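You operate a simulated robot arm through the tools that you are given. There is no shell and no other tool. Be economical: measure what you need, move in short steps, check, and stop when the job is done.

You are at the controls of a simulated robot arm. One attempt, no reset.

## Task
Press the line stop button two times. Put the grey round housing from the slat conveyor on the low shelf of the packing bench. Put the label block that says "caps" from the slat conveyor on the right bay of the top shelf and the label block marked "clips" on the shelf under the short bench. Do these in any order. Set down upright: label block.

Only the result counts: the job must be done as asked and must still hold three seconds after the hand-in. Knocking over, shifting, dropping, spilling or breaking anything else fails it. Lids that push on must go on centred and level and be pressed home; caps that screw on are set level and turned clockwise until they are tight.

## Robot
A 7-joint arm with a three-finger gripper on a trunk, on a base that drives. Base frame: it is fixed to the floor where the robot stands at the start and does not move with it; the origin is under the middle of the robot, x ahead of it, y to its left, z up; the surface under the hand at the start is at about z = 0.8. Units: m, degrees, N and s.
With the tool pointing down near the work surface it reaches from about 0.18 to 0.96 m from the robot's upright axis, wherever it stands. Its first joint turns from -166.0 to 166.0 degrees. Places, roughly: label block [2.25, -0.75, 0.75]; line stop button [0.5, -0.1, 0.8]; low shelf of the packing bench [-2.6, 2.5, 0.2]; right bay of the top shelf (119x24 cm) [3.24, -0.96, 1.28]; shelf under the short bench [-0.7, -4.6, 0.4]. Payload 2.94 kg.
The TCP is the grasp point between the finger pads, 0.03 m short of the fingertips. In the tool frame z runs along the fingers and y along their closing line. The gripper opens to 0.132 m. The gripper's body begins 0.107 m behind the TCP.
Orientation is that of the tool frame in the base frame, as [roll, pitch, yaw] about the fixed x, y, z axes, in that order (R = Rz(yaw) Ry(pitch) Rx(roll)). With the fingers straight down and closing along the base's y, the tool's x points along the base's -x, its y along +y and its z along -z.

## Interface
- The arm moves only by the tool apply_moves. Its argument "moves" is a list of rows, each a list of 7 numbers: the shift along the base's x, y, z in m, then the turn, a rotation vector about the base's x, y, z in degrees, then the finger opening in m, from 0 to 0.132. In form: [[x, y, z, ax, ay, az, claw], ...]. A call has 1 to 10 rows; each row shifts and turns the commanded pose from where the row before left it. Each row takes 0.2 s and may step no farther than 0.05 m and 8.6 degrees from the row before; otherwise, or with a gripper value out of range, the whole call is refused. A pose out of reach is approached as far as the arm can. The call stops where the force on the tool passes 40 N (or 10 N more than at its start, if that is more) or the arm is blocked; 0.2 s more then pass. Each finger halts on what it meets, pressing with about 23 N; the grip force reading is that of the motor and also rises with nothing between the fingers. The clock runs only during rows and for 0.2 s after the last one: add rows that do not move to give the fingers time. It gives the time, the measured TCP pose, the force on the tool (base axes), the opening and the grip force at its end, in the units of the frame above (readings bear some noise), with the torque about the TCP (base axes, N m) and any sound that the robot's microphone picked up, and new pictures: "pictures" is both (left out), scene, wrist or none.
- Cameras (640 x 400 px; columns grow to the right, rows downward): "scene" is now at [-0.0641, 0.0478, 1.7783]; the picture's right is [-0.22, -0.97, -0.10], its down [-0.74, 0.23, -0.63] and it looks along [0.63, -0.07, -0.77] (base axes); focal length 272 px, centre (320, 200). "wrist" rides on the gripper at [0.072, 0.003, -0.144] in the tool frame; the picture's right is [-0.04, 1.00, 0.00], its down [-0.88, -0.04, -0.48] and it looks along [-0.48, -0.02, 0.88] (tool axes); focal length 256 px, centre (320, 200). There is no depth. A picture from a camera that has moved, and an enlarged one, comes with that camera's place and axes in the base frame and with its lens.
- move_column(by): slides the trunk up (or, below 0, down) by that many m; the arm and the scene camera ride with it, the base frame stays. It gives what a move gives, with no picture.
- steer(legs): drives the robot by 1 to 6 legs, each [ahead, left, turn to the left] in m, m and degrees, along the robot's own axes; the way and the turn of a leg run together, so that a leg with both is an arc; at most 1.5 m and 180 degrees a leg. The arm and the cameras ride along, it lands a little off, and it stops where it bumps. It gives what a move gives, and a new picture of the scene camera.
- pan_tilt(pan, tilt): turns the head with the scene camera to pan (to the left, within 143 degrees either way) and tilt (down, from -29 to 69), counted from straight ahead of the robot. It gives what a move gives, and a new picture of the scene camera.
- enlarge(camera, box): a new picture of the part [left, top, right, bottom] of that camera's present view, enlarged. It takes no simulated time.
- sign_off(): hands the job in; it is judged then, once.

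Work in short steps. Places have to be worked out from the pictures, the camera data and where the tool is seen: move nearer, look again, correct. Check each grasp and each placing, and mend what went wrong. You have 165 turns and 260 pictures in all, those below and enlarged ones among them. Open the gripper and draw the arm clear of the work before you hand the job in, unless the task says otherwise; then end with one line.

The tools are called after "Emit:" as a command line: name --pt "numbers of a row" for each row, then --argument value for the rest, lists and objects as JSON in quotes. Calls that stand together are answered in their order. apply_moves: Moves the arm, as the interface text tells. Its arguments: {"type":"object","properties":{"moves":{"type":"array","items":{"type":"array","items":{"type":"number"}}},"pictures":{"type":"string","enum":["both","scene","wrist","none"]}},"required":["moves"]} The other tools are called the same way: move_column (by) slides the trunk up or down; steer (legs) drives the base; pan_tilt (pan, tilt) turns the head that bears the scene camera; enlarge (camera, box) takes an enlarged picture of a part of a camera's view; sign_off () hands the job in.

At the start:

```text
t: 0.0
eef_pos: [0.441, 0.2372, 1.149]
ee_rot: [179.0, 3.8, -167.1]
ft_force: [-0.1, -1.4, -0.2]
torque: [0.04, 0.04, 0.03]
finger_gap: 0.1319
grip_force: 0.1
trunk travel left (down, up): [-0.25, 0.29]
robot x, y, heading: [0.078, 0.0292, 13.0]
head pan, tilt: [-25.9, 54.3]
```

scene: 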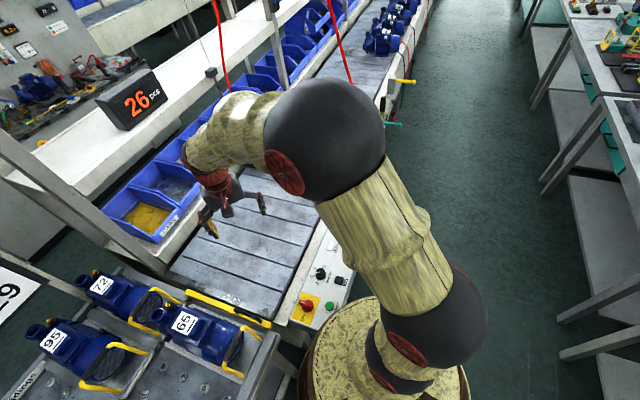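
wrist: 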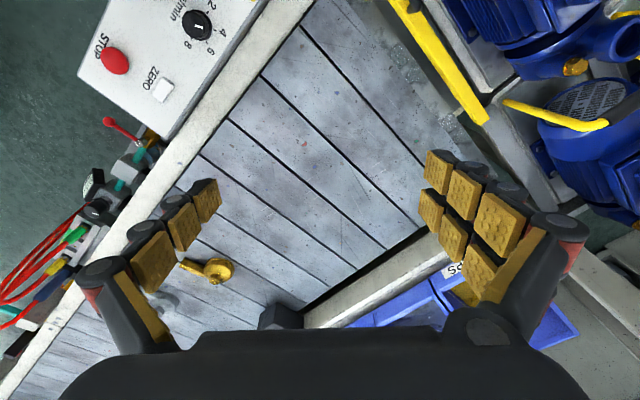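

The scene shows a panel with a red button on the conveyor's side and the wrist view shows a "STOP" panel. I'll enlarge both to tell them apart.

Emit:
enlarge --camera "scene" --box '[240, 200, 400, 340]'

Emit:
enlarge --camera "wrist" --box '[0, 0, 320, 200]'

Emit:
pan_tilt --pan -25 --tilt 15

```text
2.86 times, centred on (320, 270) of scene
camera zoom: at [-0.0641, 0.0478, 1.7783], right [-0.22, -0.97, -0.1], down [-0.74, 0.23, -0.63], along [0.63, -0.07, -0.77], focal length 778 px, centre (320, 0)
```

zoom: 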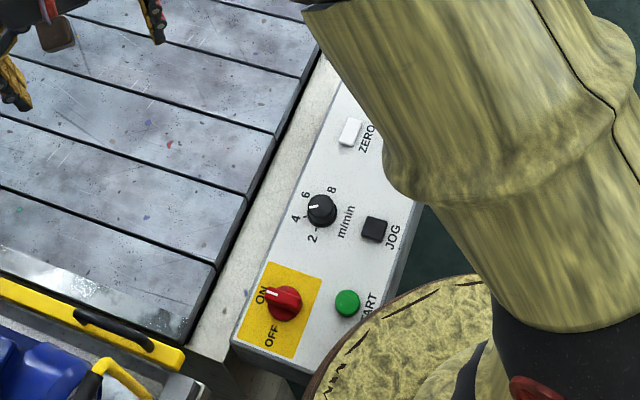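

```text
2.00 times, centred on (160, 100) of wrist
camera zoom: at [0.3619, 0.2185, 1.2882], right [-0.18, 0.98, 0.02], down [0.83, 0.14, 0.53], along [0.52, 0.11, -0.85], focal length 512 px, centre (640, 400)
```

zoom: 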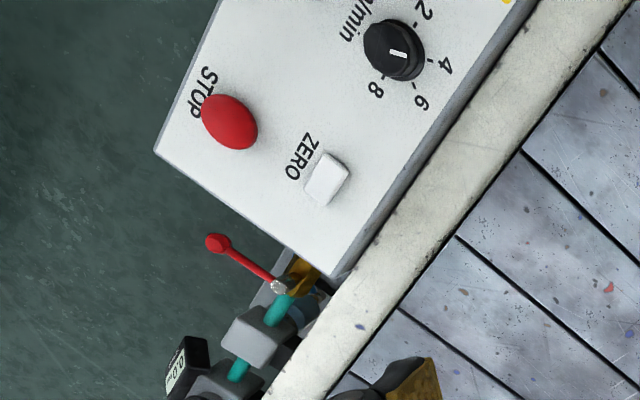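

```text
t: 1.1
eef_pos: [0.4739, 0.3639, 1.0586]
ee_rot: [-176.5, 0.7, -174.3]
ft_force: [-0.3, 0.6, -0.3]
torque: [0.04, -0.01, -0.03]
finger_gap: 0.1318
grip_force: 0.0
trunk travel left (down, up): [-0.25, 0.29]
robot x, y, heading: [0.0579, 0.0107, 10.3]
head pan, tilt: [-25.0, 15.0]
camera scene: at [-0.0752, 0.3594, 1.7814], right [-0.25, -0.96, 0.08], down [-0.16, -0.04, -0.99], along [0.95, -0.26, -0.15], focal length 272 px, centre (320, 200)
```

scene: 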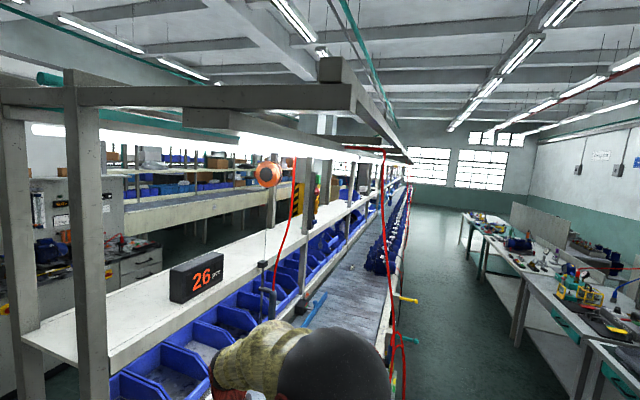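

The pose readings changed noticeably though I only turned the head. I'll check with a row that doesn't move to see what has drifted.

Emit:
apply_moves --pt "0 0 0 0 0 0 0.132" --pictures "both"

```text
t: 1.4
eef_pos: [0.5356, 0.2983, 1.0261]
ee_rot: [176.1, -4.3, 179.2]
ft_force: [-1.0, 4.0, -1.6]
torque: [-0.43, -0.1, 0.02]
finger_gap: 0.1306
grip_force: 0.2
trunk travel left (down, up): [-0.25, 0.29]
robot x, y, heading: [0.0452, 0.002, 9.4]
head pan, tilt: [-25.0, 15.0]
stopped in row 1: the arm was blocked; the commanded pose is now the measured one
camera scene: at [-0.0572, 0.3341, 1.7845], right [-0.27, -0.96, 0.07], down [-0.17, -0.03, -0.98], along [0.95, -0.28, -0.16], focal length 272 px, centre (320, 200)
camera wrist: at [0.474, 0.2909, 1.1765], right [0.06, 1.0, 0.06], down [0.91, -0.08, 0.4], along [0.41, 0.03, -0.91], focal length 256 px, centre (320, 200)
```

scene: 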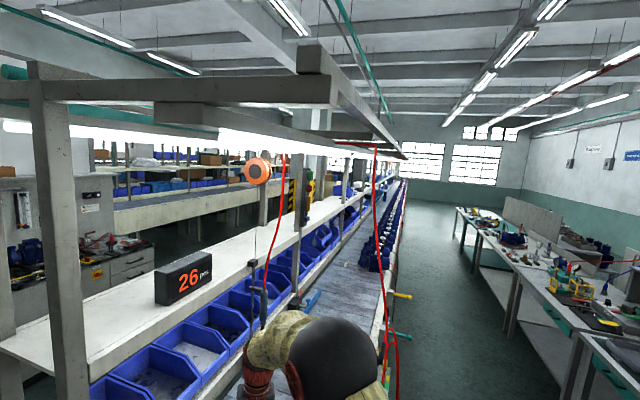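
wrist: 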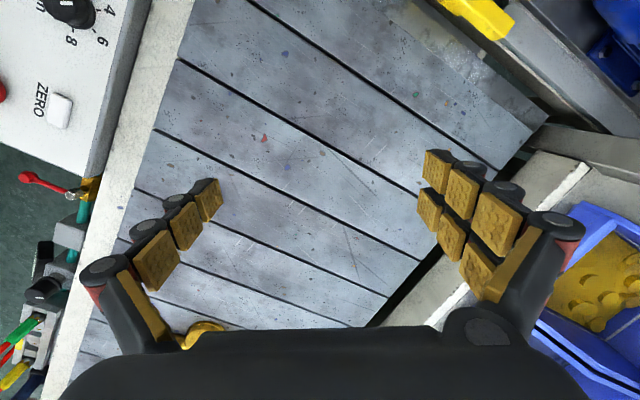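

The arm is still settling and was reported blocked. I'll wait one more short row to see if it comes to rest.

Emit:
apply_moves --pt "0 0 0 0 0 0 0.132" --pt "0 0 0 0 0 0 0.132" --pt "0 0 0 0 0 0 0.132" --pictures "none"

Emit:
apply_moves --pt "0 0 0 0 0 0 0.132" --pt "0 0 0 0 0 0 0.132" --pictures "wrist"

```text
t: 1.7
eef_pos: [0.5946, 0.1086, 0.9908]
ee_rot: [169.7, -9.6, 173.6]
ft_force: [-3.5, 3.3, -6.0]
torque: [-0.42, -0.33, 0.03]
finger_gap: 0.1311
grip_force: 0.1
trunk travel left (down, up): [-0.25, 0.29]
robot x, y, heading: [0.0126, -0.0259, 4.7]
head pan, tilt: [-25.0, 15.0]
stopped in row 1: the arm was blocked; the commanded pose is now the measured one
```

```text
t: 2.0
eef_pos: [0.6399, -0.0305, 0.9875]
ee_rot: [167.4, -9.5, 170.5]
ft_force: [-6.2, 0.5, 7.1]
torque: [-0.2, -0.89, -0.19]
finger_gap: 0.1309
grip_force: 0.0
trunk travel left (down, up): [-0.25, 0.29]
robot x, y, heading: [0.0264, -0.0544, 0.3]
head pan, tilt: [-25.0, 15.0]
stopped in row 1: the arm was blocked; the commanded pose is now the measured one
camera wrist: at [0.5879, -0.0515, 1.1392], right [0.24, 0.95, 0.21], down [0.91, -0.29, 0.3], along [0.35, 0.12, -0.93], focal length 256 px, centre (320, 200)
```

wrist: 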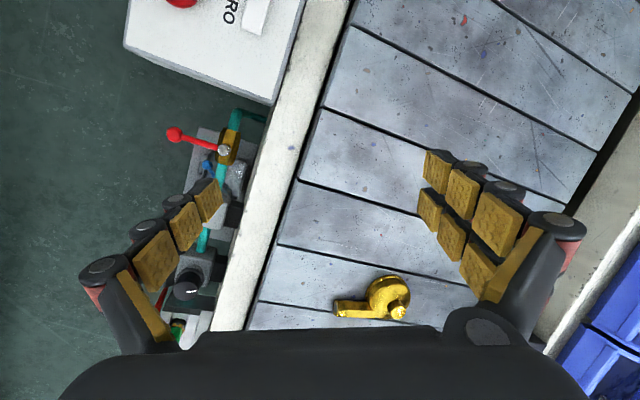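

The base appears to be settling back toward heading 0, dragging the arm. I'll check again with the head turned down.

Emit:
pan_tilt --pan -25 --tilt 50

```text
t: 3.1
eef_pos: [0.6091, 0.0381, 0.9867]
ee_rot: [168.2, -9.5, 173.7]
ft_force: [-0.6, 0.0, 0.3]
torque: [-0.05, -0.04, 0.03]
finger_gap: 0.1316
grip_force: 0.1
trunk travel left (down, up): [-0.25, 0.29]
robot x, y, heading: [-0.001, -0.0316, 3.4]
head pan, tilt: [-25.0, 50.0]
camera scene: at [0.0285, 0.1278, 1.7443], right [-0.37, -0.93, 0.0], down [-0.71, 0.28, -0.64], along [0.6, -0.24, -0.77], focal length 272 px, centre (320, 200)
```

scene: 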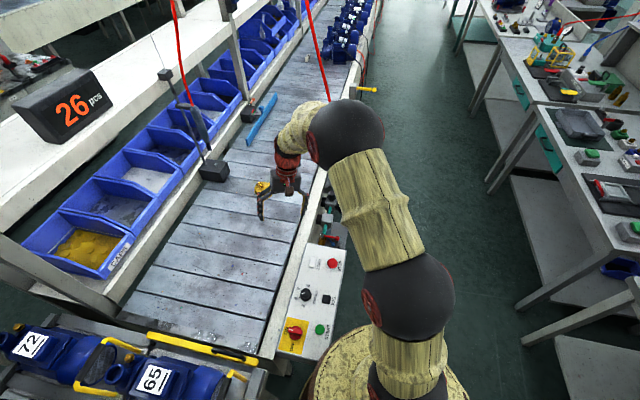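

Forces are near zero now. I'll check whether everything has come to rest.

Emit:
apply_moves --pt "0 0 0 0 0 0 0.132" --pt "0 0 0 0 0 0 0.132" --pictures "both"

```text
t: 3.7
eef_pos: [0.6103, 0.0381, 0.9874]
ee_rot: [168.2, -9.6, 173.7]
ft_force: [0.2, 0.1, 0.1]
torque: [-0.04, -0.02, 0.02]
finger_gap: 0.132
grip_force: 0.2
trunk travel left (down, up): [-0.25, 0.29]
robot x, y, heading: [-0.0013, -0.032, 3.5]
head pan, tilt: [-25.0, 50.0]
camera scene: at [0.0308, 0.1268, 1.7443], right [-0.37, -0.93, 0.0], down [-0.71, 0.28, -0.64], along [0.6, -0.24, -0.77], focal length 272 px, centre (320, 200)
camera wrist: at [0.5595, 0.0148, 1.1384], right [0.18, 0.96, 0.19], down [0.92, -0.24, 0.3], along [0.34, 0.12, -0.93], focal length 256 px, centre (320, 200)
```

scene: 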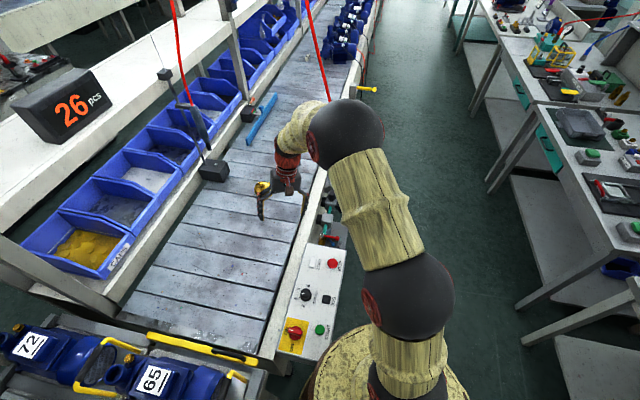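
wrist: 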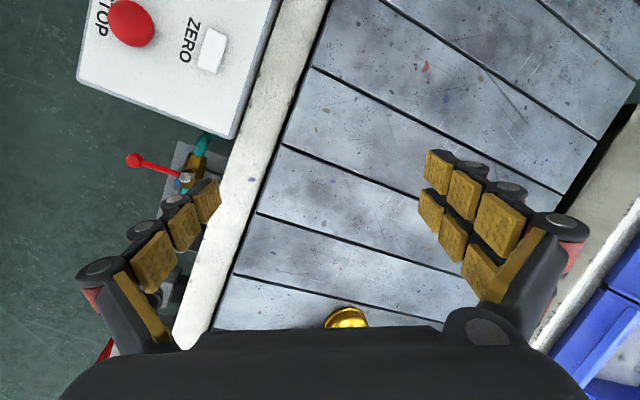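

Settled now. Both cameras put the red STOP button at about [0.453, -0.091, 0.82]. I'll set the tool vertical, close the fingers, and hover above it.

Emit:
apply_moves --pt "-0.02 -0.015 0.01 -6.4 -4.05 0 0.06" --pt "-0.03 -0.025 0 -6.4 -4.05 0 0.0" --pt "-0.037 -0.03 0 0 0 0 0" --pt "-0.037 -0.03 -0.02 0 0 0 0" --pt "-0.034 -0.029 -0.02 0 0 0 0" --pt "0 0 0 0 0 0 0" --pt "0 0 0 0 0 0 0"

```text
refused: row 4 steps farther than a row can; nothing moved
```

Row 4 was slightly too long; resending it with smaller steps.

Emit:
apply_moves --pt "-0.02 -0.015 0.01 -6.4 -4.05 0 0.06" --pt "-0.03 -0.025 0 -6.4 -4.05 0 0.0" --pt "-0.037 -0.03 0 0 0 0 0" --pt "-0.037 -0.03 -0.01 0 0 0 0" --pt "-0.034 -0.029 -0.02 0 0 0 0" --pt "0 0 -0.01 0 0 0 0" --pt "0 0 0 0 0 0 0"

```text
t: 5.3
eef_pos: [0.4524, -0.0909, 0.9558]
ee_rot: [-180.0, 0.0, 172.7]
ft_force: [-0.6, 0.2, -0.3]
torque: [-0.03, 0.0, -0.02]
finger_gap: 0.0202
grip_force: 1.5
trunk travel left (down, up): [-0.25, 0.29]
robot x, y, heading: [-0.0007, -0.0331, 3.6]
head pan, tilt: [-25.0, 50.0]
camera scene: at [0.0306, 0.1271, 1.7443], right [-0.37, -0.93, 0.0], down [-0.71, 0.28, -0.64], along [0.6, -0.24, -0.77], focal length 272 px, centre (320, 200)
camera wrist: at [0.381, -0.0798, 1.1009], right [0.17, 0.99, 0.0], down [0.87, -0.15, 0.48], along [0.47, -0.08, -0.88], focal length 256 px, centre (320, 200)
```

scene: 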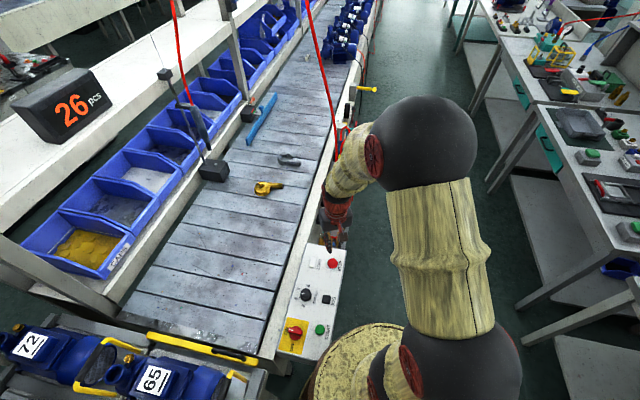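
wrist: 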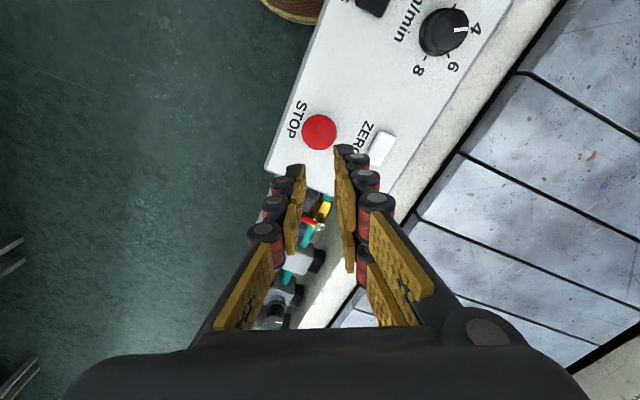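

The button is at ~[0.448, -0.092], right beneath. I'll lower to just above contact and then press gently.

Emit:
apply_moves --pt "-0.003 -0.001 -0.04 0 0 0 0" --pt "0 0 -0.04 0 0 0 0" --pt "0 0 -0.01 0 0 0 0" --pt "0 0 -0.004 0 0 0 0" --pt "0 0 -0.004 0 0 0 0" --pt "0 0 -0.004 0 0 0 0"

```text
t: 6.7
eef_pos: [0.4486, -0.0927, 0.854]
ee_rot: [179.9, 0.1, 172.7]
ft_force: [0.2, -0.7, 0.8]
torque: [-0.01, 0.01, 0.01]
finger_gap: 0.0
grip_force: 22.9
trunk travel left (down, up): [-0.25, 0.29]
robot x, y, heading: [-0.0036, -0.0325, 3.6]
head pan, tilt: [-25.0, 50.0]
camera scene: at [0.0304, 0.1268, 1.7443], right [-0.37, -0.93, 0.0], down [-0.71, 0.28, -0.64], along [0.6, -0.24, -0.77], focal length 272 px, centre (320, 200)
camera wrist: at [0.3773, -0.0818, 0.999], right [0.17, 0.99, 0.0], down [0.87, -0.15, 0.48], along [0.47, -0.08, -0.88], focal length 256 px, centre (320, 200)
```

scene: 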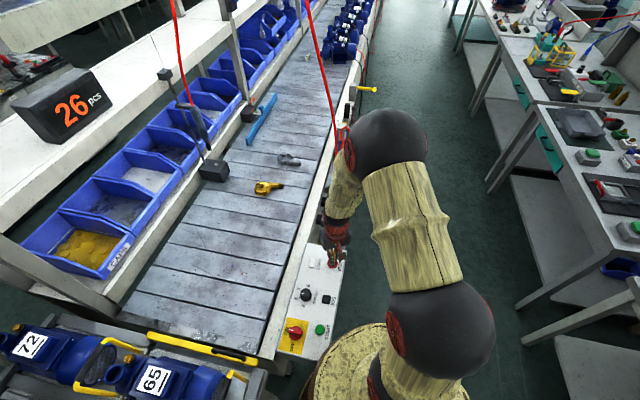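
wrist: 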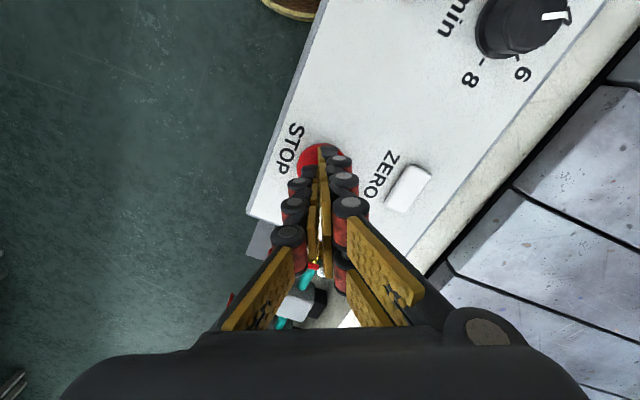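

The tips are just on top of the button with almost no force yet. Pressing in 3 mm steps and listening for a click.

Emit:
apply_moves --pt "0 0 -0.003 0 0 0 0" --pt "0 0 -0.003 0 0 0 0" --pt "0 0 -0.003 0 0 0 0" --pictures "none"

```text
t: 7.5
eef_pos: [0.4486, -0.0922, 0.8458]
ee_rot: [179.9, -0.1, 172.7]
ft_force: [0.1, -0.2, -0.4]
torque: [-0.02, -0.01, -0.05]
finger_gap: 0.0001
grip_force: 23.2
trunk travel left (down, up): [-0.25, 0.29]
robot x, y, heading: [-0.0018, -0.0321, 3.4]
head pan, tilt: [-25.0, 50.0]
```

No contact yet; continuing down in small steps.

Emit:
apply_moves --pt "0 0 -0.003 0 0 0 0" --pt "0 0 -0.003 0 0 0 0" --pt "0 0 -0.003 0 0 0 0" --pictures "wrist"

```text
t: 8.3
eef_pos: [0.4473, -0.093, 0.8365]
ee_rot: [179.9, 0.0, 172.7]
ft_force: [0.0, -1.9, 4.7]
torque: [-0.03, 0.01, 0.01]
finger_gap: 0.0059
grip_force: 28.4
trunk travel left (down, up): [-0.25, 0.29]
robot x, y, heading: [-0.0001, -0.0334, 3.4]
head pan, tilt: [-25.0, 50.0]
heard: click
camera wrist: at [0.3761, -0.0817, 0.9811], right [0.17, 0.99, 0.0], down [0.87, -0.15, 0.48], along [0.47, -0.08, -0.88], focal length 256 px, centre (320, 200)
```

wrist: 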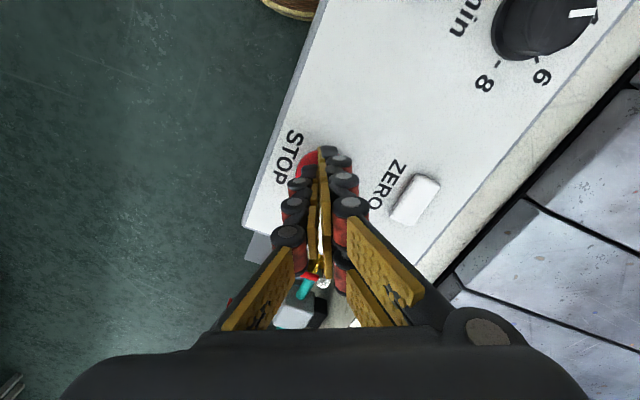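

A click was heard: one press. I'll lift fully clear, then press once more to the same depth.

Emit:
apply_moves --pt "0 0 0.01 0 0 0 0" --pt "0 0 0.015 0 0 0 0" --pt "0 0 0 0 0 0 0" --pictures "none"

Emit:
apply_moves --pt "0 0 -0.013 0 0 0 0" --pt "0 0 -0.003 0 0 0 0" --pt "0 0 -0.003 0 0 0 0" --pt "0 0 -0.003 0 0 0 0" --pt "0 0 -0.003 0 0 0 0" --pictures "none"

```text
t: 9.1
eef_pos: [0.447, -0.0933, 0.8618]
ee_rot: [180.0, 0.0, 172.7]
ft_force: [-0.3, 0.1, -0.4]
torque: [0.03, 0.01, 0.0]
finger_gap: 0.0
grip_force: 28.7
trunk travel left (down, up): [-0.25, 0.29]
robot x, y, heading: [-0.0041, -0.0309, 3.5]
head pan, tilt: [-25.0, 50.0]
```

```text
t: 10.3
eef_pos: [0.4485, -0.0913, 0.8374]
ee_rot: [179.9, -0.1, 172.7]
ft_force: [-2.1, -1.1, 4.0]
torque: [0.01, 0.0, 0.02]
finger_gap: 0.0058
grip_force: 28.7
trunk travel left (down, up): [-0.25, 0.29]
robot x, y, heading: [-0.0017, -0.0332, 3.4]
head pan, tilt: [-25.0, 50.0]
heard: click
```

Second click heard. I'll lift away high before driving.

Emit:
apply_moves --pt "0 0 0.02 0 0 0 0" --pt "0 0 0.045 0 0 0 0" --pt "0 0 0.05 0 0 0 0" --pt "0 0 0.05 0 0 0 0" --pt "0 0 0.05 0 0 0 0" --pt "0 0 0.05 0 0 0 0.0" --pictures "none"

Emit:
pan_tilt --pan -20 --tilt 25

```text
t: 11.7
eef_pos: [0.4454, -0.0907, 1.0995]
ee_rot: [179.8, -0.1, 172.7]
ft_force: [-0.5, -0.5, 0.0]
torque: [-0.01, 0.01, -0.04]
finger_gap: 0.0
grip_force: 28.8
trunk travel left (down, up): [-0.25, 0.29]
robot x, y, heading: [-0.0032, -0.0337, 3.4]
head pan, tilt: [-25.0, 50.0]
```

```text
t: 12.6
eef_pos: [0.4468, -0.0916, 1.1014]
ee_rot: [179.9, 0.1, 172.7]
ft_force: [0.5, -0.2, 0.1]
torque: [-0.02, 0.05, 0.01]
finger_gap: 0.0
grip_force: 27.9
trunk travel left (down, up): [-0.25, 0.29]
robot x, y, heading: [0.0008, -0.0352, 3.4]
head pan, tilt: [-20.0, 25.0]
camera scene: at [0.0469, 0.1289, 1.7817], right [-0.29, -0.96, 0.0], down [-0.41, 0.12, -0.91], along [0.87, -0.26, -0.42], focal length 272 px, centre (320, 200)
```

scene: 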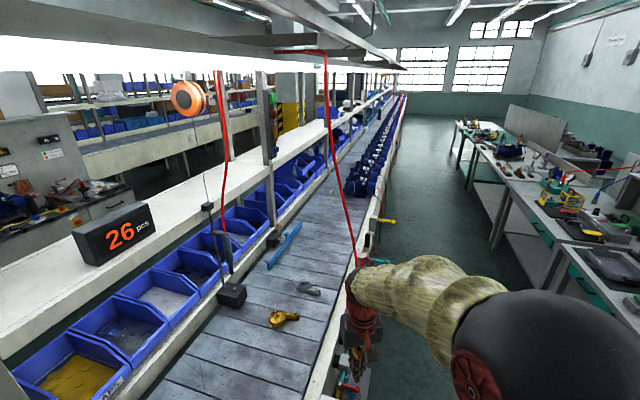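

Both presses done. Now I'll look down the conveyor, enlarged, for the housing and the label blocks.

Emit:
enlarge --camera "scene" --box '[230, 80, 430, 330]'

Emit:
enlarge --camera "scene" --box '[330, 120, 420, 210]'

```text
1.60 times, centred on (330, 205) of scene
camera zoom: at [0.0469, 0.1289, 1.7817], right [-0.29, -0.96, 0.0], down [-0.41, 0.12, -0.91], along [0.87, -0.26, -0.42], focal length 436 px, centre (304, 192)
```

zoom: 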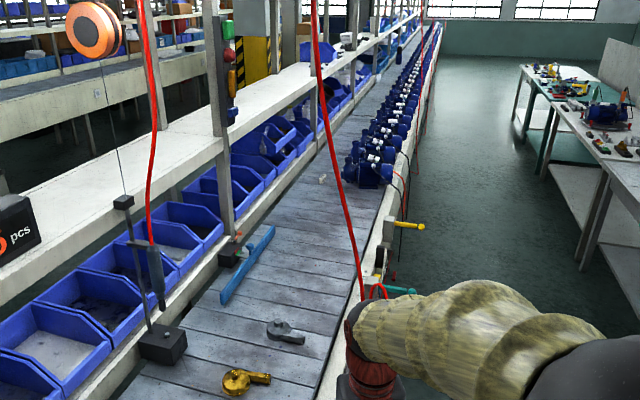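

```text
4.44 times, centred on (375, 165) of scene
camera zoom: at [0.0469, 0.1289, 1.7817], right [-0.29, -0.96, 0.0], down [-0.41, 0.12, -0.91], along [0.87, -0.26, -0.42], focal length 1210 px, centre (76, 356)
```

zoom: 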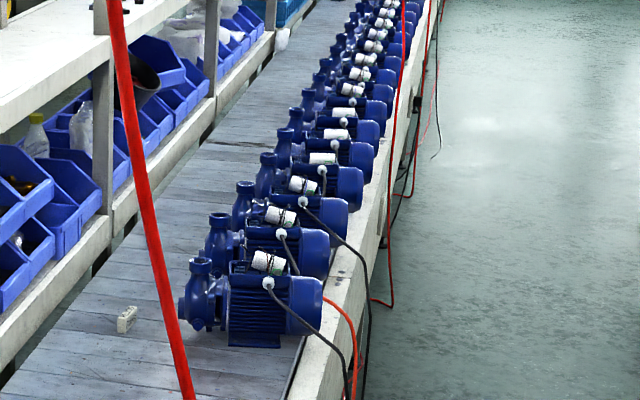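

The grey housing is at about [1.08, -0.12] on the conveyor, with a brass one beside it, and a label block is near [2.29, -0.66]. The conveyor runs at about -32°, so I'll turn parallel to it and shift right a bit in the aisle.

Emit:
steer --legs '[[0, 0, -35.4], [0, -0.15, 0]]'

Emit:
pan_tilt --pan 10 --tilt 35

```text
t: 15.6
eef_pos: [0.251, -0.4701, 1.1009]
ee_rot: [179.9, 0.0, 137.5]
ft_force: [0.2, -0.6, 0.6]
torque: [0.02, 0.02, 0.01]
finger_gap: 0.0
grip_force: 28.3
trunk travel left (down, up): [-0.25, 0.29]
robot x, y, heading: [-0.0847, -0.1621, -31.6]
head pan, tilt: [-20.0, 25.0]
camera scene: at [0.0513, -0.0574, 1.7819], right [-0.79, -0.62, 0.0], down [-0.26, 0.33, -0.91], along [0.56, -0.71, -0.42], focal length 272 px, centre (320, 200)
```

scene: 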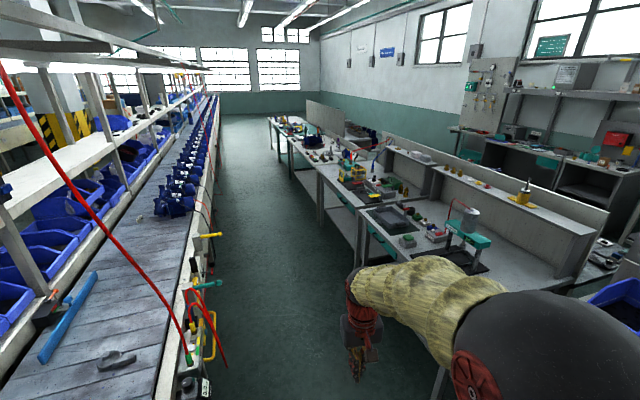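

```text
t: 16.6
eef_pos: [0.2519, -0.4682, 1.1018]
ee_rot: [179.9, -0.1, 137.5]
ft_force: [-0.3, -0.2, -0.5]
torque: [0.02, 0.02, -0.04]
finger_gap: 0.0
grip_force: 28.1
trunk travel left (down, up): [-0.25, 0.29]
robot x, y, heading: [-0.08, -0.1603, -31.8]
head pan, tilt: [10.0, 35.0]
camera scene: at [0.0765, -0.0171, 1.766], right [-0.37, -0.93, 0.0], down [-0.53, 0.21, -0.82], along [0.76, -0.3, -0.57], focal length 272 px, centre (320, 200)
```

scene: 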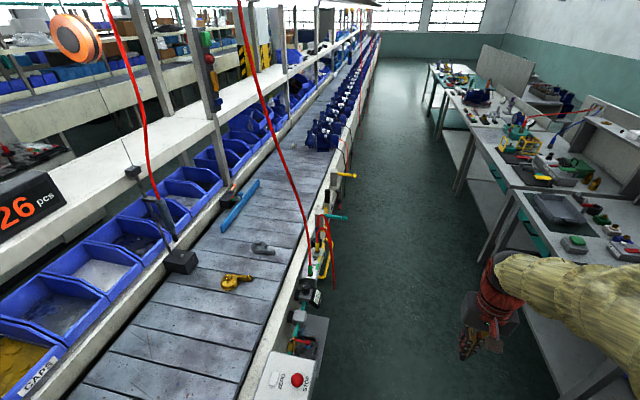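

The aisle is clear, with the benches about 0.55 m to my right. A red air hose hangs near the housing, so I'll do the label blocks first and drive ahead along the conveyor.

Emit:
steer --legs '[[1.3, 0, 0]]'

Emit:
pan_tilt --pan 35 --tilt 35

```text
t: 23.0
eef_pos: [1.3417, -1.1463, 1.1004]
ee_rot: [179.9, 0.0, 137.4]
ft_force: [0.8, -0.4, -0.3]
torque: [0.02, 0.01, 0.02]
finger_gap: 0.0
grip_force: 29.0
trunk travel left (down, up): [-0.25, 0.29]
robot x, y, heading: [1.0081, -0.8382, -31.7]
head pan, tilt: [10.0, 35.0]
camera scene: at [1.1671, -0.695, 1.766], right [-0.37, -0.93, 0.0], down [-0.53, 0.21, -0.82], along [0.76, -0.31, -0.57], focal length 272 px, centre (320, 200)
```

scene: 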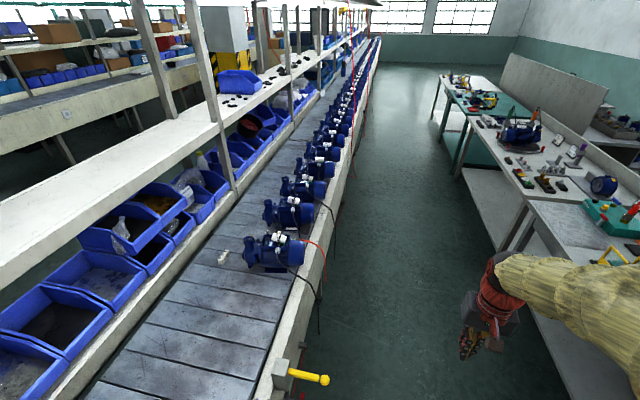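

```text
t: 23.9
eef_pos: [1.3404, -1.1468, 1.1005]
ee_rot: [179.9, 0.0, 137.4]
ft_force: [-0.5, -0.2, 0.1]
torque: [0.02, 0.0, 0.0]
finger_gap: 0.0
grip_force: 28.7
trunk travel left (down, up): [-0.25, 0.29]
robot x, y, heading: [1.0096, -0.8404, -31.8]
head pan, tilt: [35.0, 35.0]
camera scene: at [1.1733, -0.6574, 1.766], right [0.05, -1.0, 0.0], down [-0.57, -0.03, -0.82], along [0.82, 0.04, -0.57], focal length 272 px, centre (320, 200)
```

scene: 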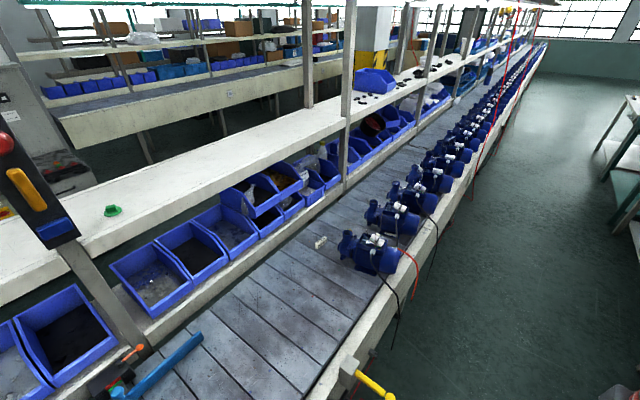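

The label block lies beside the first pump. I'll enlarge to read it and look for a second block.

Emit:
enlarge --camera "scene" --box '[280, 210, 400, 285]'

Emit:
enlarge --camera "scene" --box '[340, 50, 560, 240]'

Emit:
enlarge --camera "scene" --box '[80, 120, 330, 276]'

```text
5.33 times, centred on (340, 248) of scene
camera zoom: at [1.1733, -0.6574, 1.766], right [0.05, -1.0, 0.0], down [-0.57, -0.03, -0.82], along [0.82, 0.04, -0.57], focal length 1452 px, centre (213, -53)
```

zoom: 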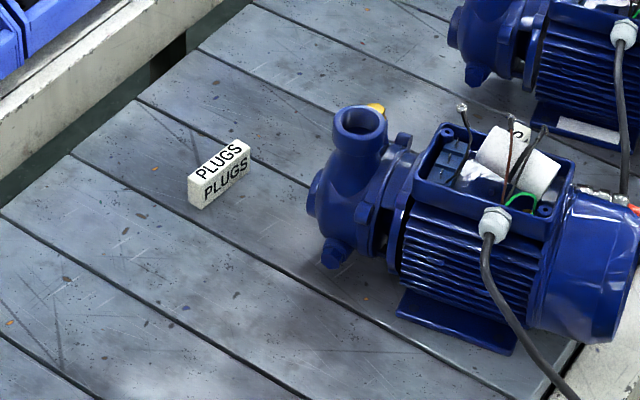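

```text
2.11 times, centred on (450, 145) of scene
camera zoom: at [1.1733, -0.6574, 1.766], right [0.05, -1.0, 0.0], down [-0.57, -0.03, -0.82], along [0.82, 0.04, -0.57], focal length 573 px, centre (46, 316)
```

zoom: 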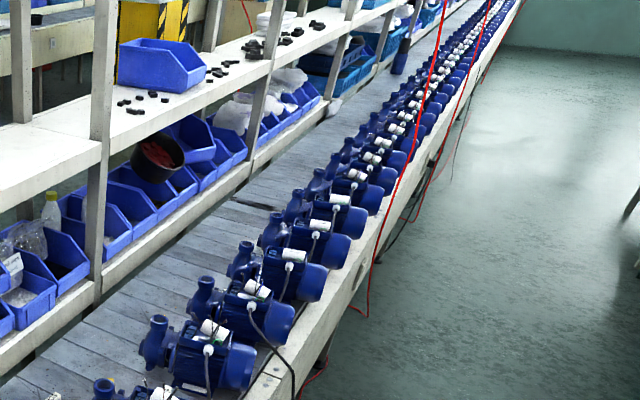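

```text
2.56 times, centred on (205, 198) of scene
camera zoom: at [1.1733, -0.6574, 1.766], right [0.05, -1.0, 0.0], down [-0.57, -0.03, -0.82], along [0.82, 0.04, -0.57], focal length 697 px, centre (614, 205)
```

zoom: 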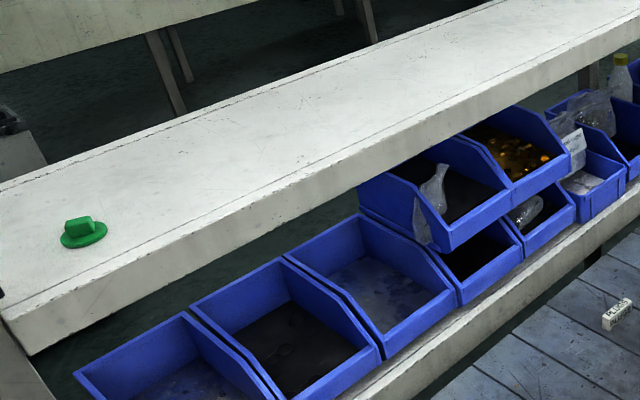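

That block says PLUGS; another label ending in "S" is hidden behind the first pump. I'll drive further ahead and look between the pumps.

Emit:
steer --legs '[[0.75, 0, 0]]'

Emit:
pan_tilt --pan 75 --tilt 40

```text
t: 27.9
eef_pos: [1.9626, -1.5462, 1.1019]
ee_rot: [180.0, 0.0, 136.7]
ft_force: [-0.2, -0.3, 0.1]
torque: [-0.03, 0.02, -0.03]
finger_gap: 0.0
grip_force: 28.6
trunk travel left (down, up): [-0.25, 0.29]
robot x, y, heading: [1.6352, -1.2362, -32.7]
head pan, tilt: [35.0, 35.0]
camera scene: at [1.8019, -1.0554, 1.766], right [0.04, -1.0, 0.0], down [-0.57, -0.02, -0.82], along [0.82, 0.03, -0.57], focal length 272 px, centre (320, 200)
```

scene: 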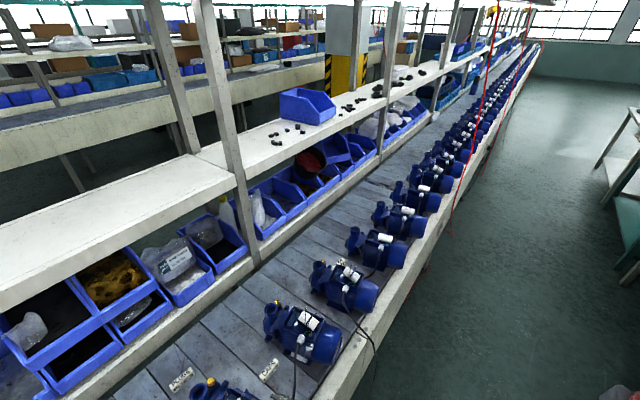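

```text
t: 29.0
eef_pos: [1.9625, -1.5473, 1.1014]
ee_rot: [179.9, 0.0, 136.6]
ft_force: [0.4, 0.0, -0.4]
torque: [-0.02, -0.01, 0.01]
finger_gap: 0.0
grip_force: 28.9
trunk travel left (down, up): [-0.25, 0.29]
robot x, y, heading: [1.632, -1.236, -32.8]
head pan, tilt: [75.0, 40.0]
camera scene: at [1.7766, -1.0016, 1.7585], right [0.67, -0.74, 0.0], down [-0.48, -0.43, -0.77], along [0.57, 0.52, -0.64], focal length 272 px, centre (320, 200)
```

scene: 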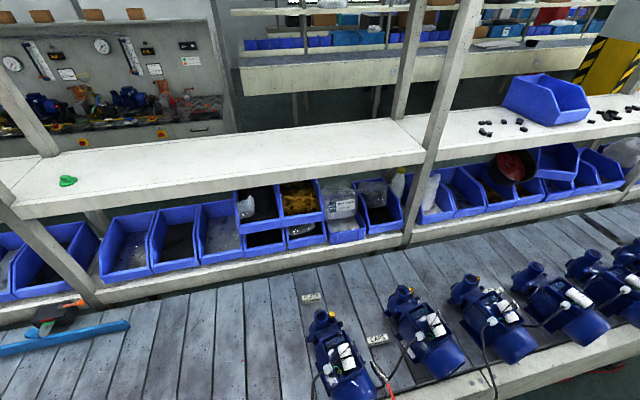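

Emit:
enlarge --camera "scene" --box '[280, 270, 480, 395]'

Emit:
enlarge --camera "scene" --box '[440, 210, 640, 335]'

```text
3.20 times, centred on (380, 332) of scene
camera zoom: at [1.7766, -1.0016, 1.7585], right [0.67, -0.74, 0.0], down [-0.48, -0.43, -0.77], along [0.57, 0.52, -0.64], focal length 872 px, centre (128, -224)
```

zoom: 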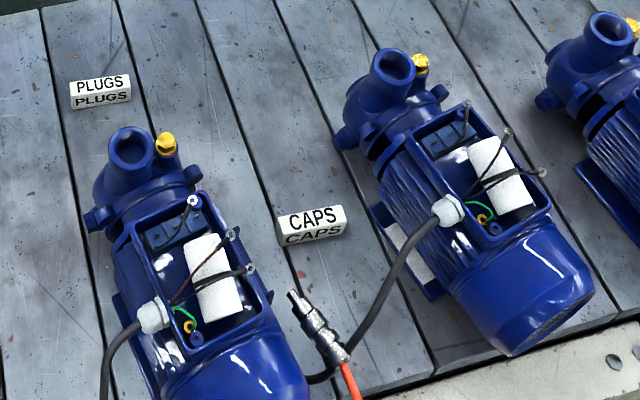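

```text
3.20 times, centred on (540, 272) of scene
camera zoom: at [1.7766, -1.0016, 1.7585], right [0.67, -0.74, 0.0], down [-0.48, -0.43, -0.77], along [0.57, 0.52, -0.64], focal length 872 px, centre (-384, -32)
```

zoom: 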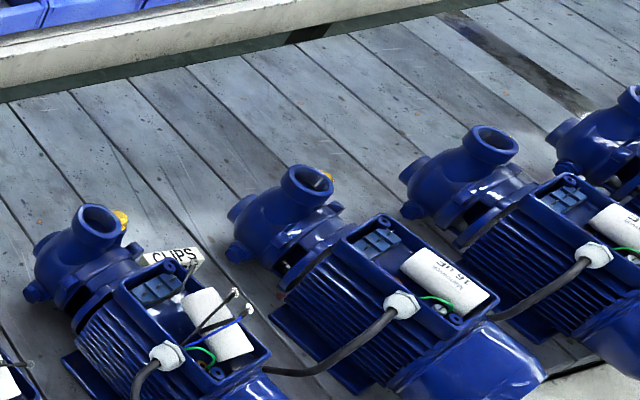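

"CAPS" sits between the first and second pumps at ~[2.22, -0.86]; "CLIPS" is between the third and fourth at ~[2.71, -1.11]. I'll bring the arm above CAPS, raised, fingers opening, for a wrist view.

Emit:
apply_moves --pt "0.01 0.03 0.03 0 0 4 0.05" --pt "0.015 0.04 0.02 0 0 4 0.07" --pt "0.018 0.045 0.005 0 0 3.4 0.07" --pt "0.018 0.045 0 0 0 0 0.07" --pt "0.018 0.045 0 0 0 0 0.07" --pt "0.018 0.045 0 0 0 0 0.07" --pt "0.018 0.045 0 0 0 0 0.07" --pt "0.018 0.045 0 0 0 0 0.07" --pt "0.018 0.045 0 0 0 0 0.07" --pt "0.018 0.045 0 0 0 0 0.07" --pictures "none"

Emit:
apply_moves --pt "0.018 0.045 0 0 0 0 0.07" --pt "0.018 0.045 0 0 0 0 0.07" --pt "0.018 0.045 0 0 0 0 0.07" --pt "0.018 0.045 0 0 0 0 0.07" --pt "0.018 0.045 0 0 0 0 0.07" --pt "0 0 0 0 0 0 0.07" --pictures "both"

```text
t: 31.2
eef_pos: [2.1345, -1.1152, 1.1563]
ee_rot: [180.0, 0.0, 148.0]
ft_force: [1.5, 0.3, -0.3]
torque: [-0.02, 0.01, 0.01]
finger_gap: 0.0699
grip_force: 0.1
trunk travel left (down, up): [-0.25, 0.29]
robot x, y, heading: [1.6358, -1.233, -32.6]
head pan, tilt: [75.0, 40.0]
```

```text
t: 32.6
eef_pos: [2.2215, -0.8906, 1.1566]
ee_rot: [179.9, 0.0, 148.1]
ft_force: [0.3, 0.1, -0.4]
torque: [-0.02, -0.02, -0.01]
finger_gap: 0.07
grip_force: 0.1
trunk travel left (down, up): [-0.25, 0.29]
robot x, y, heading: [1.6343, -1.2342, -32.7]
head pan, tilt: [75.0, 40.0]
camera scene: at [1.7767, -1.0011, 1.7584], right [0.67, -0.74, 0.0], down [-0.48, -0.43, -0.77], along [0.57, 0.52, -0.64], focal length 272 px, centre (320, 200)
camera wrist: at [2.1622, -0.8514, 1.3018], right [0.57, 0.82, 0.0], down [0.72, -0.5, 0.48], along [0.39, -0.27, -0.88], focal length 256 px, centre (320, 200)
```

scene: 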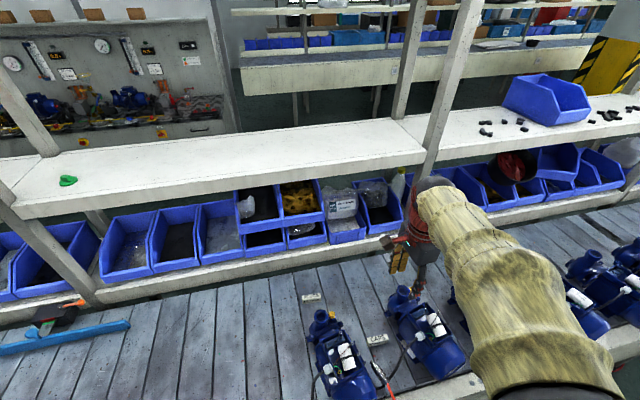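
wrist: 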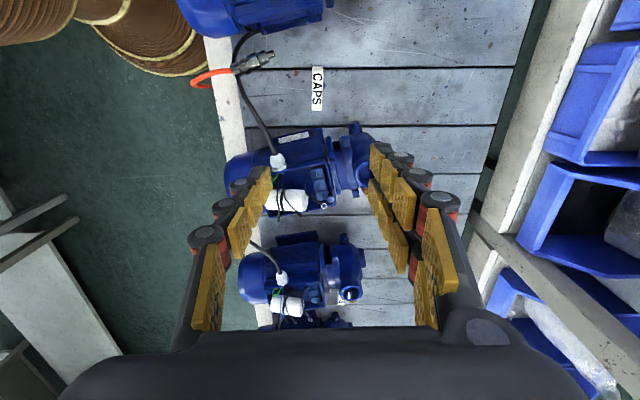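

The two views agree on CAPS at about [2.192, -0.88], top z≈0.82. I'll move over it and lower to z≈1.03 for a better look at clearances.

Emit:
apply_moves --pt "-0.03 0.01 -0.03 0 0 0 0.07" --pt "0 0 -0.05 0 0 0 0.07" --pt "0 0 -0.045 0 0 0 0.07" --pt "0 0 0 0 0 0 0.07" --pictures "both"

```text
t: 33.6
eef_pos: [2.19, -0.8801, 1.0323]
ee_rot: [180.0, 0.1, 148.0]
ft_force: [0.2, 0.5, 0.0]
torque: [0.02, -0.01, 0.02]
finger_gap: 0.0701
grip_force: 0.0
trunk travel left (down, up): [-0.25, 0.29]
robot x, y, heading: [1.633, -1.2339, -32.9]
head pan, tilt: [75.0, 40.0]
camera scene: at [1.7765, -1.0011, 1.7584], right [0.67, -0.74, 0.0], down [-0.48, -0.43, -0.77], along [0.57, 0.52, -0.64], focal length 272 px, centre (320, 200)
camera wrist: at [2.13, -0.841, 1.1759], right [0.57, 0.82, 0.0], down [0.72, -0.5, 0.48], along [0.39, -0.27, -0.88], focal length 256 px, centre (320, 200)
```

scene: 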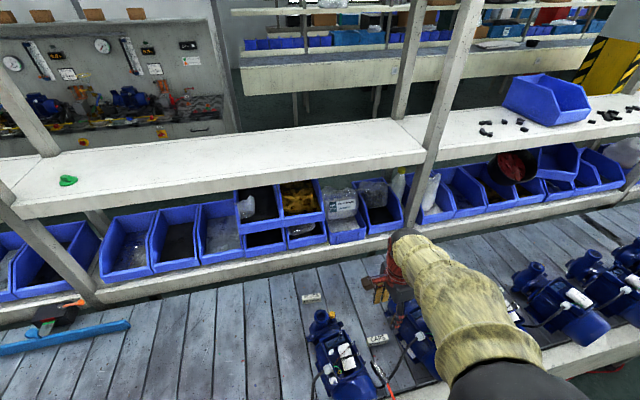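
wrist: 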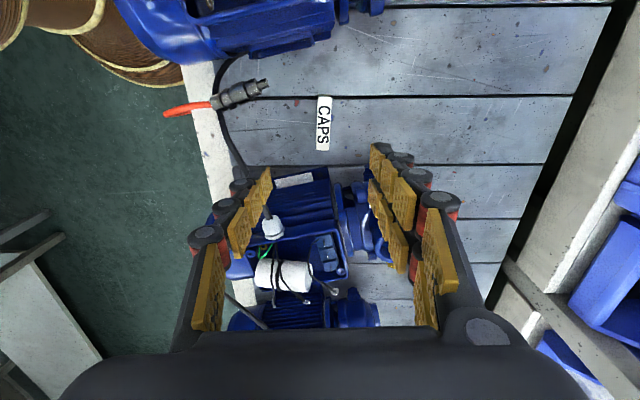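

Block is at [2.196, -0.881], long axis along the conveyor, so the fingers straddle it well. I'll tilt the gripper 12° away from the near pump so that the camera clears it, then descend partway.

Emit:
apply_moves --pt "0.003 -0.0005 -0.02 3.18 5.09 0 0.07" --pt "0.003 -0.0005 -0.03 3.18 5.09 0 0.07" --pt "0 0 -0.04 0 0 0 0.07" --pt "0 0 -0.03 0 0 0 0.07" --pt "0 0 0 0 0 0 0.07" --pictures "both"

```text
t: 34.8
eef_pos: [2.197, -0.881, 0.9088]
ee_rot: [179.9, -12.0, 148.0]
ft_force: [0.1, -0.7, 0.3]
torque: [0.01, 0.01, -0.04]
finger_gap: 0.07
grip_force: 0.1
trunk travel left (down, up): [-0.25, 0.29]
robot x, y, heading: [1.6335, -1.2353, -32.9]
head pan, tilt: [75.0, 40.0]
camera scene: at [1.7771, -1.0011, 1.7584], right [0.67, -0.74, 0.0], down [-0.48, -0.43, -0.77], along [0.57, 0.52, -0.64], focal length 272 px, centre (320, 200)
camera wrist: at [2.1643, -0.8589, 1.0643], right [0.57, 0.82, -0.01], down [0.79, -0.54, 0.28], along [0.23, -0.17, -0.96], focal length 256 px, centre (320, 200)
```

scene: 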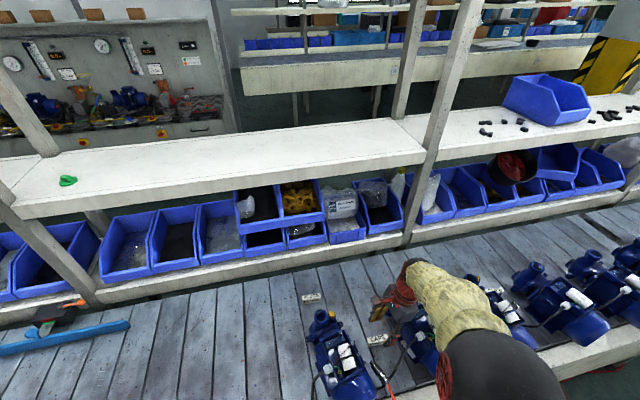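
wrist: 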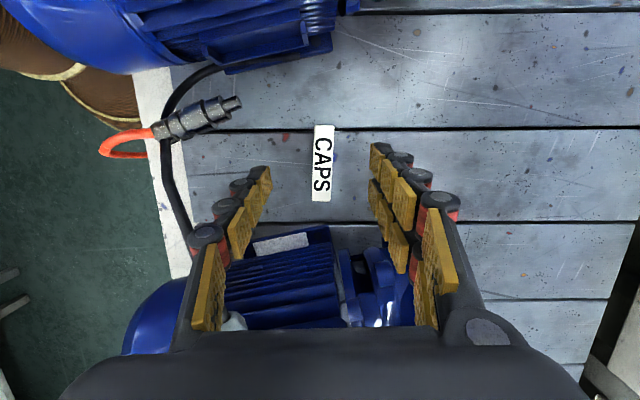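

Alignment good: block centre still [2.195, -0.881]. Descending to just above the block.

Emit:
apply_moves --pt "-0.001 0 -0.04 0 0 0 0.07" --pt "0 0 -0.03 0 0 0 0.07" --pt "0 0 0 0 0 0 0.07" --pictures "wrist"

```text
t: 35.6
eef_pos: [2.1953, -0.8827, 0.8395]
ee_rot: [180.0, -12.1, 148.0]
ft_force: [0.5, 0.5, -1.6]
torque: [0.0, 0.03, 0.02]
finger_gap: 0.0701
grip_force: 0.0
trunk travel left (down, up): [-0.25, 0.29]
robot x, y, heading: [1.6353, -1.2338, -32.9]
head pan, tilt: [75.0, 40.0]
camera wrist: at [2.1619, -0.8602, 0.996], right [0.57, 0.82, -0.01], down [0.79, -0.54, 0.28], along [0.23, -0.17, -0.96], focal length 256 px, centre (320, 200)
```

wrist: 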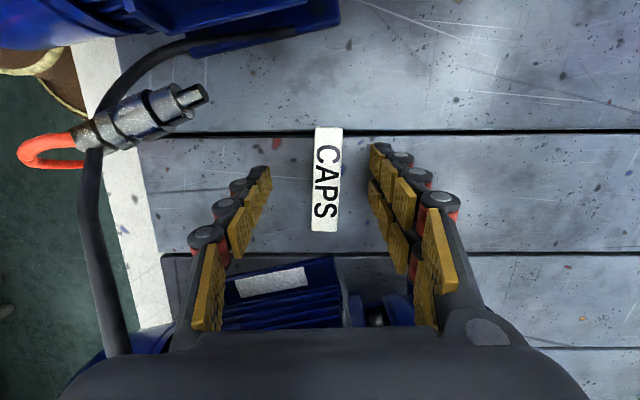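

Block top is about z 0.82. I'll nudge to centre, lower about 13 mm, and close.

Emit:
apply_moves --pt "0.0105 0.0 -0.007 0 0 0 0.07" --pt "0 0 -0.006 0 0 0 0.05" --pt "0 0 0 0 0 0 0.02" --pt "0 0 0 0 0 0 0.0" --pt "0 0 0 0 0 0 0" --pt "0 0 0 0 0 0 0" --pictures "wrist"

```text
t: 36.9
eef_pos: [2.2097, -0.879, 0.8317]
ee_rot: [179.4, -11.7, 148.0]
ft_force: [2.2, 0.5, 3.1]
torque: [0.05, 0.01, -0.03]
finger_gap: 0.0176
grip_force: 10.0
trunk travel left (down, up): [-0.25, 0.29]
robot x, y, heading: [1.6331, -1.2333, -32.8]
head pan, tilt: [75.0, 40.0]
stopped in row 6: the force on the tool passed its limit at 46 N (the readings are from after the stop); the commanded pose is now the measured one
camera wrist: at [2.1757, -0.8578, 0.9885], right [0.57, 0.82, 0.0], down [0.79, -0.54, 0.29], along [0.24, -0.16, -0.96], focal length 256 px, centre (320, 200)
```

wrist: 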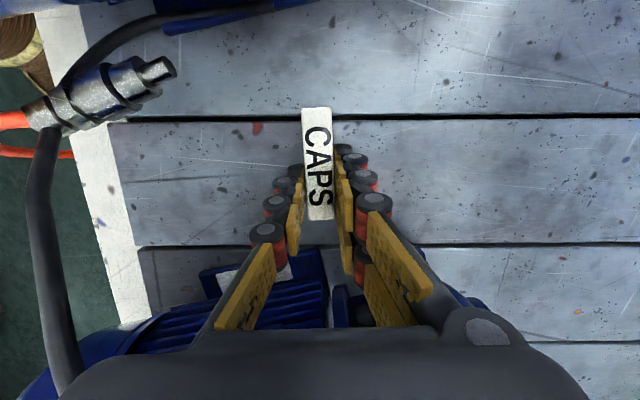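

The fingers hold the block (gap 17.6 mm). I'll re-command the close to firm up the grip, then lift.

Emit:
apply_moves --pt "0 0 0 0 0 0 0" --pt "0 0 0 0 0 0 0" --pictures "none"

Emit:
apply_moves --pt "0 0 0.02 0 0 0 0" --pt "0 0 0.04 0 0 0 0" --pt "0 0 0.05 0 0 0 0" --pt "0 0 0.05 0 0 0 0" --pt "0 0 0 0 0 0 0" --pictures "wrist"

```text
t: 37.5
eef_pos: [2.2107, -0.8804, 0.8327]
ee_rot: [179.5, -11.8, 148.1]
ft_force: [0.2, 1.6, 4.0]
torque: [0.06, -0.12, 0.01]
finger_gap: 0.0171
grip_force: 22.9
trunk travel left (down, up): [-0.25, 0.29]
robot x, y, heading: [1.6335, -1.2359, -32.7]
head pan, tilt: [75.0, 40.0]
```

```text
t: 38.7
eef_pos: [2.2071, -0.8812, 0.9918]
ee_rot: [179.6, -11.8, 148.1]
ft_force: [-0.4, 0.0, 0.6]
torque: [-0.02, -0.02, 0.02]
finger_gap: 0.0172
grip_force: 22.9
trunk travel left (down, up): [-0.25, 0.29]
robot x, y, heading: [1.6326, -1.2331, -32.4]
head pan, tilt: [75.0, 40.0]
camera wrist: at [2.1728, -0.8589, 1.1469], right [0.57, 0.82, 0.0], down [0.79, -0.54, 0.29], along [0.24, -0.16, -0.96], focal length 256 px, centre (320, 200)
```

wrist: 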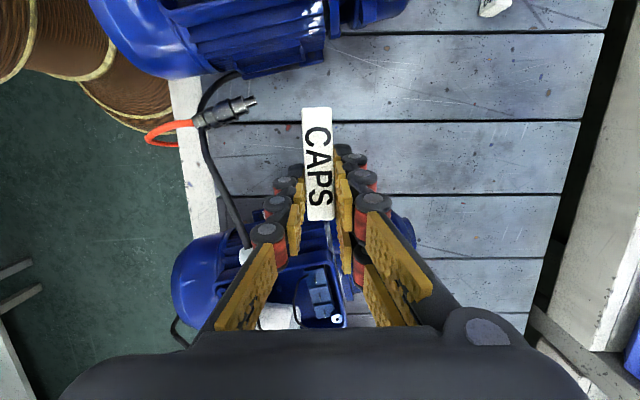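

CAPS is held firmly. I'll raise it to 1.2 m and pull it partly back before driving, and raise the trunk for the high shelf.

Emit:
apply_moves --pt "0 0 0.05 0 0 0 0" --pt "0 0 0.05 0 0 0 0" --pt "0 0 0.05 0 0 0 0" --pt "0 0 0.05 0 0 0 0" --pt "-0.025 -0.042 0 0 0 0 0" --pt "-0.025 -0.042 0 0 0 0 0" --pt "-0.025 -0.042 0 0 0 0 0" --pt "-0.025 -0.042 0 0 0 0 0" --pt "0 0 0 0 0 0 0" --pictures "none"

Emit:
move_column --by 0.25

Emit:
steer --legs '[[0.72, 0, 0.8], [0, 0.1, 0]]'

```text
t: 40.7
eef_pos: [2.1101, -1.0484, 1.1931]
ee_rot: [179.3, -11.8, 148.1]
ft_force: [0.2, 0.1, -0.5]
torque: [-0.05, -0.01, 0.02]
finger_gap: 0.0172
grip_force: 23.4
trunk travel left (down, up): [-0.25, 0.29]
robot x, y, heading: [1.6328, -1.2367, -32.6]
head pan, tilt: [75.0, 40.0]
```

```text
t: 43.3
eef_pos: [2.1096, -1.0472, 1.442]
ee_rot: [179.4, -11.9, 148.0]
ft_force: [0.2, -0.6, -0.3]
torque: [0.01, 0.02, -0.02]
finger_gap: 0.0169
grip_force: 23.0
trunk travel left (down, up): [-0.5, 0.04]
robot x, y, heading: [1.6293, -1.2334, -32.8]
head pan, tilt: [75.0, 40.0]
```

```text
t: 48.0
eef_pos: [2.7804, -1.3484, 1.4416]
ee_rot: [179.4, -11.9, 148.5]
ft_force: [0.5, -0.1, -1.0]
torque: [-0.07, 0.05, 0.03]
finger_gap: 0.0172
grip_force: 23.4
trunk travel left (down, up): [-0.5, 0.04]
robot x, y, heading: [2.3018, -1.5444, -32.0]
head pan, tilt: [75.0, 40.0]
camera scene: at [2.4478, -1.3044, 2.008], right [0.68, -0.73, 0.0], down [-0.47, -0.44, -0.77], along [0.56, 0.52, -0.64], focal length 272 px, centre (320, 200)
```

scene: 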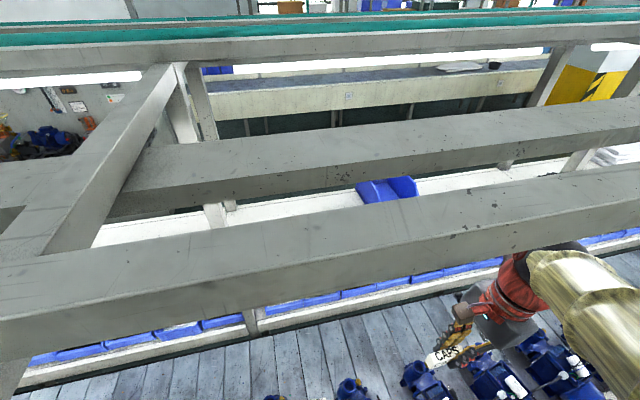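

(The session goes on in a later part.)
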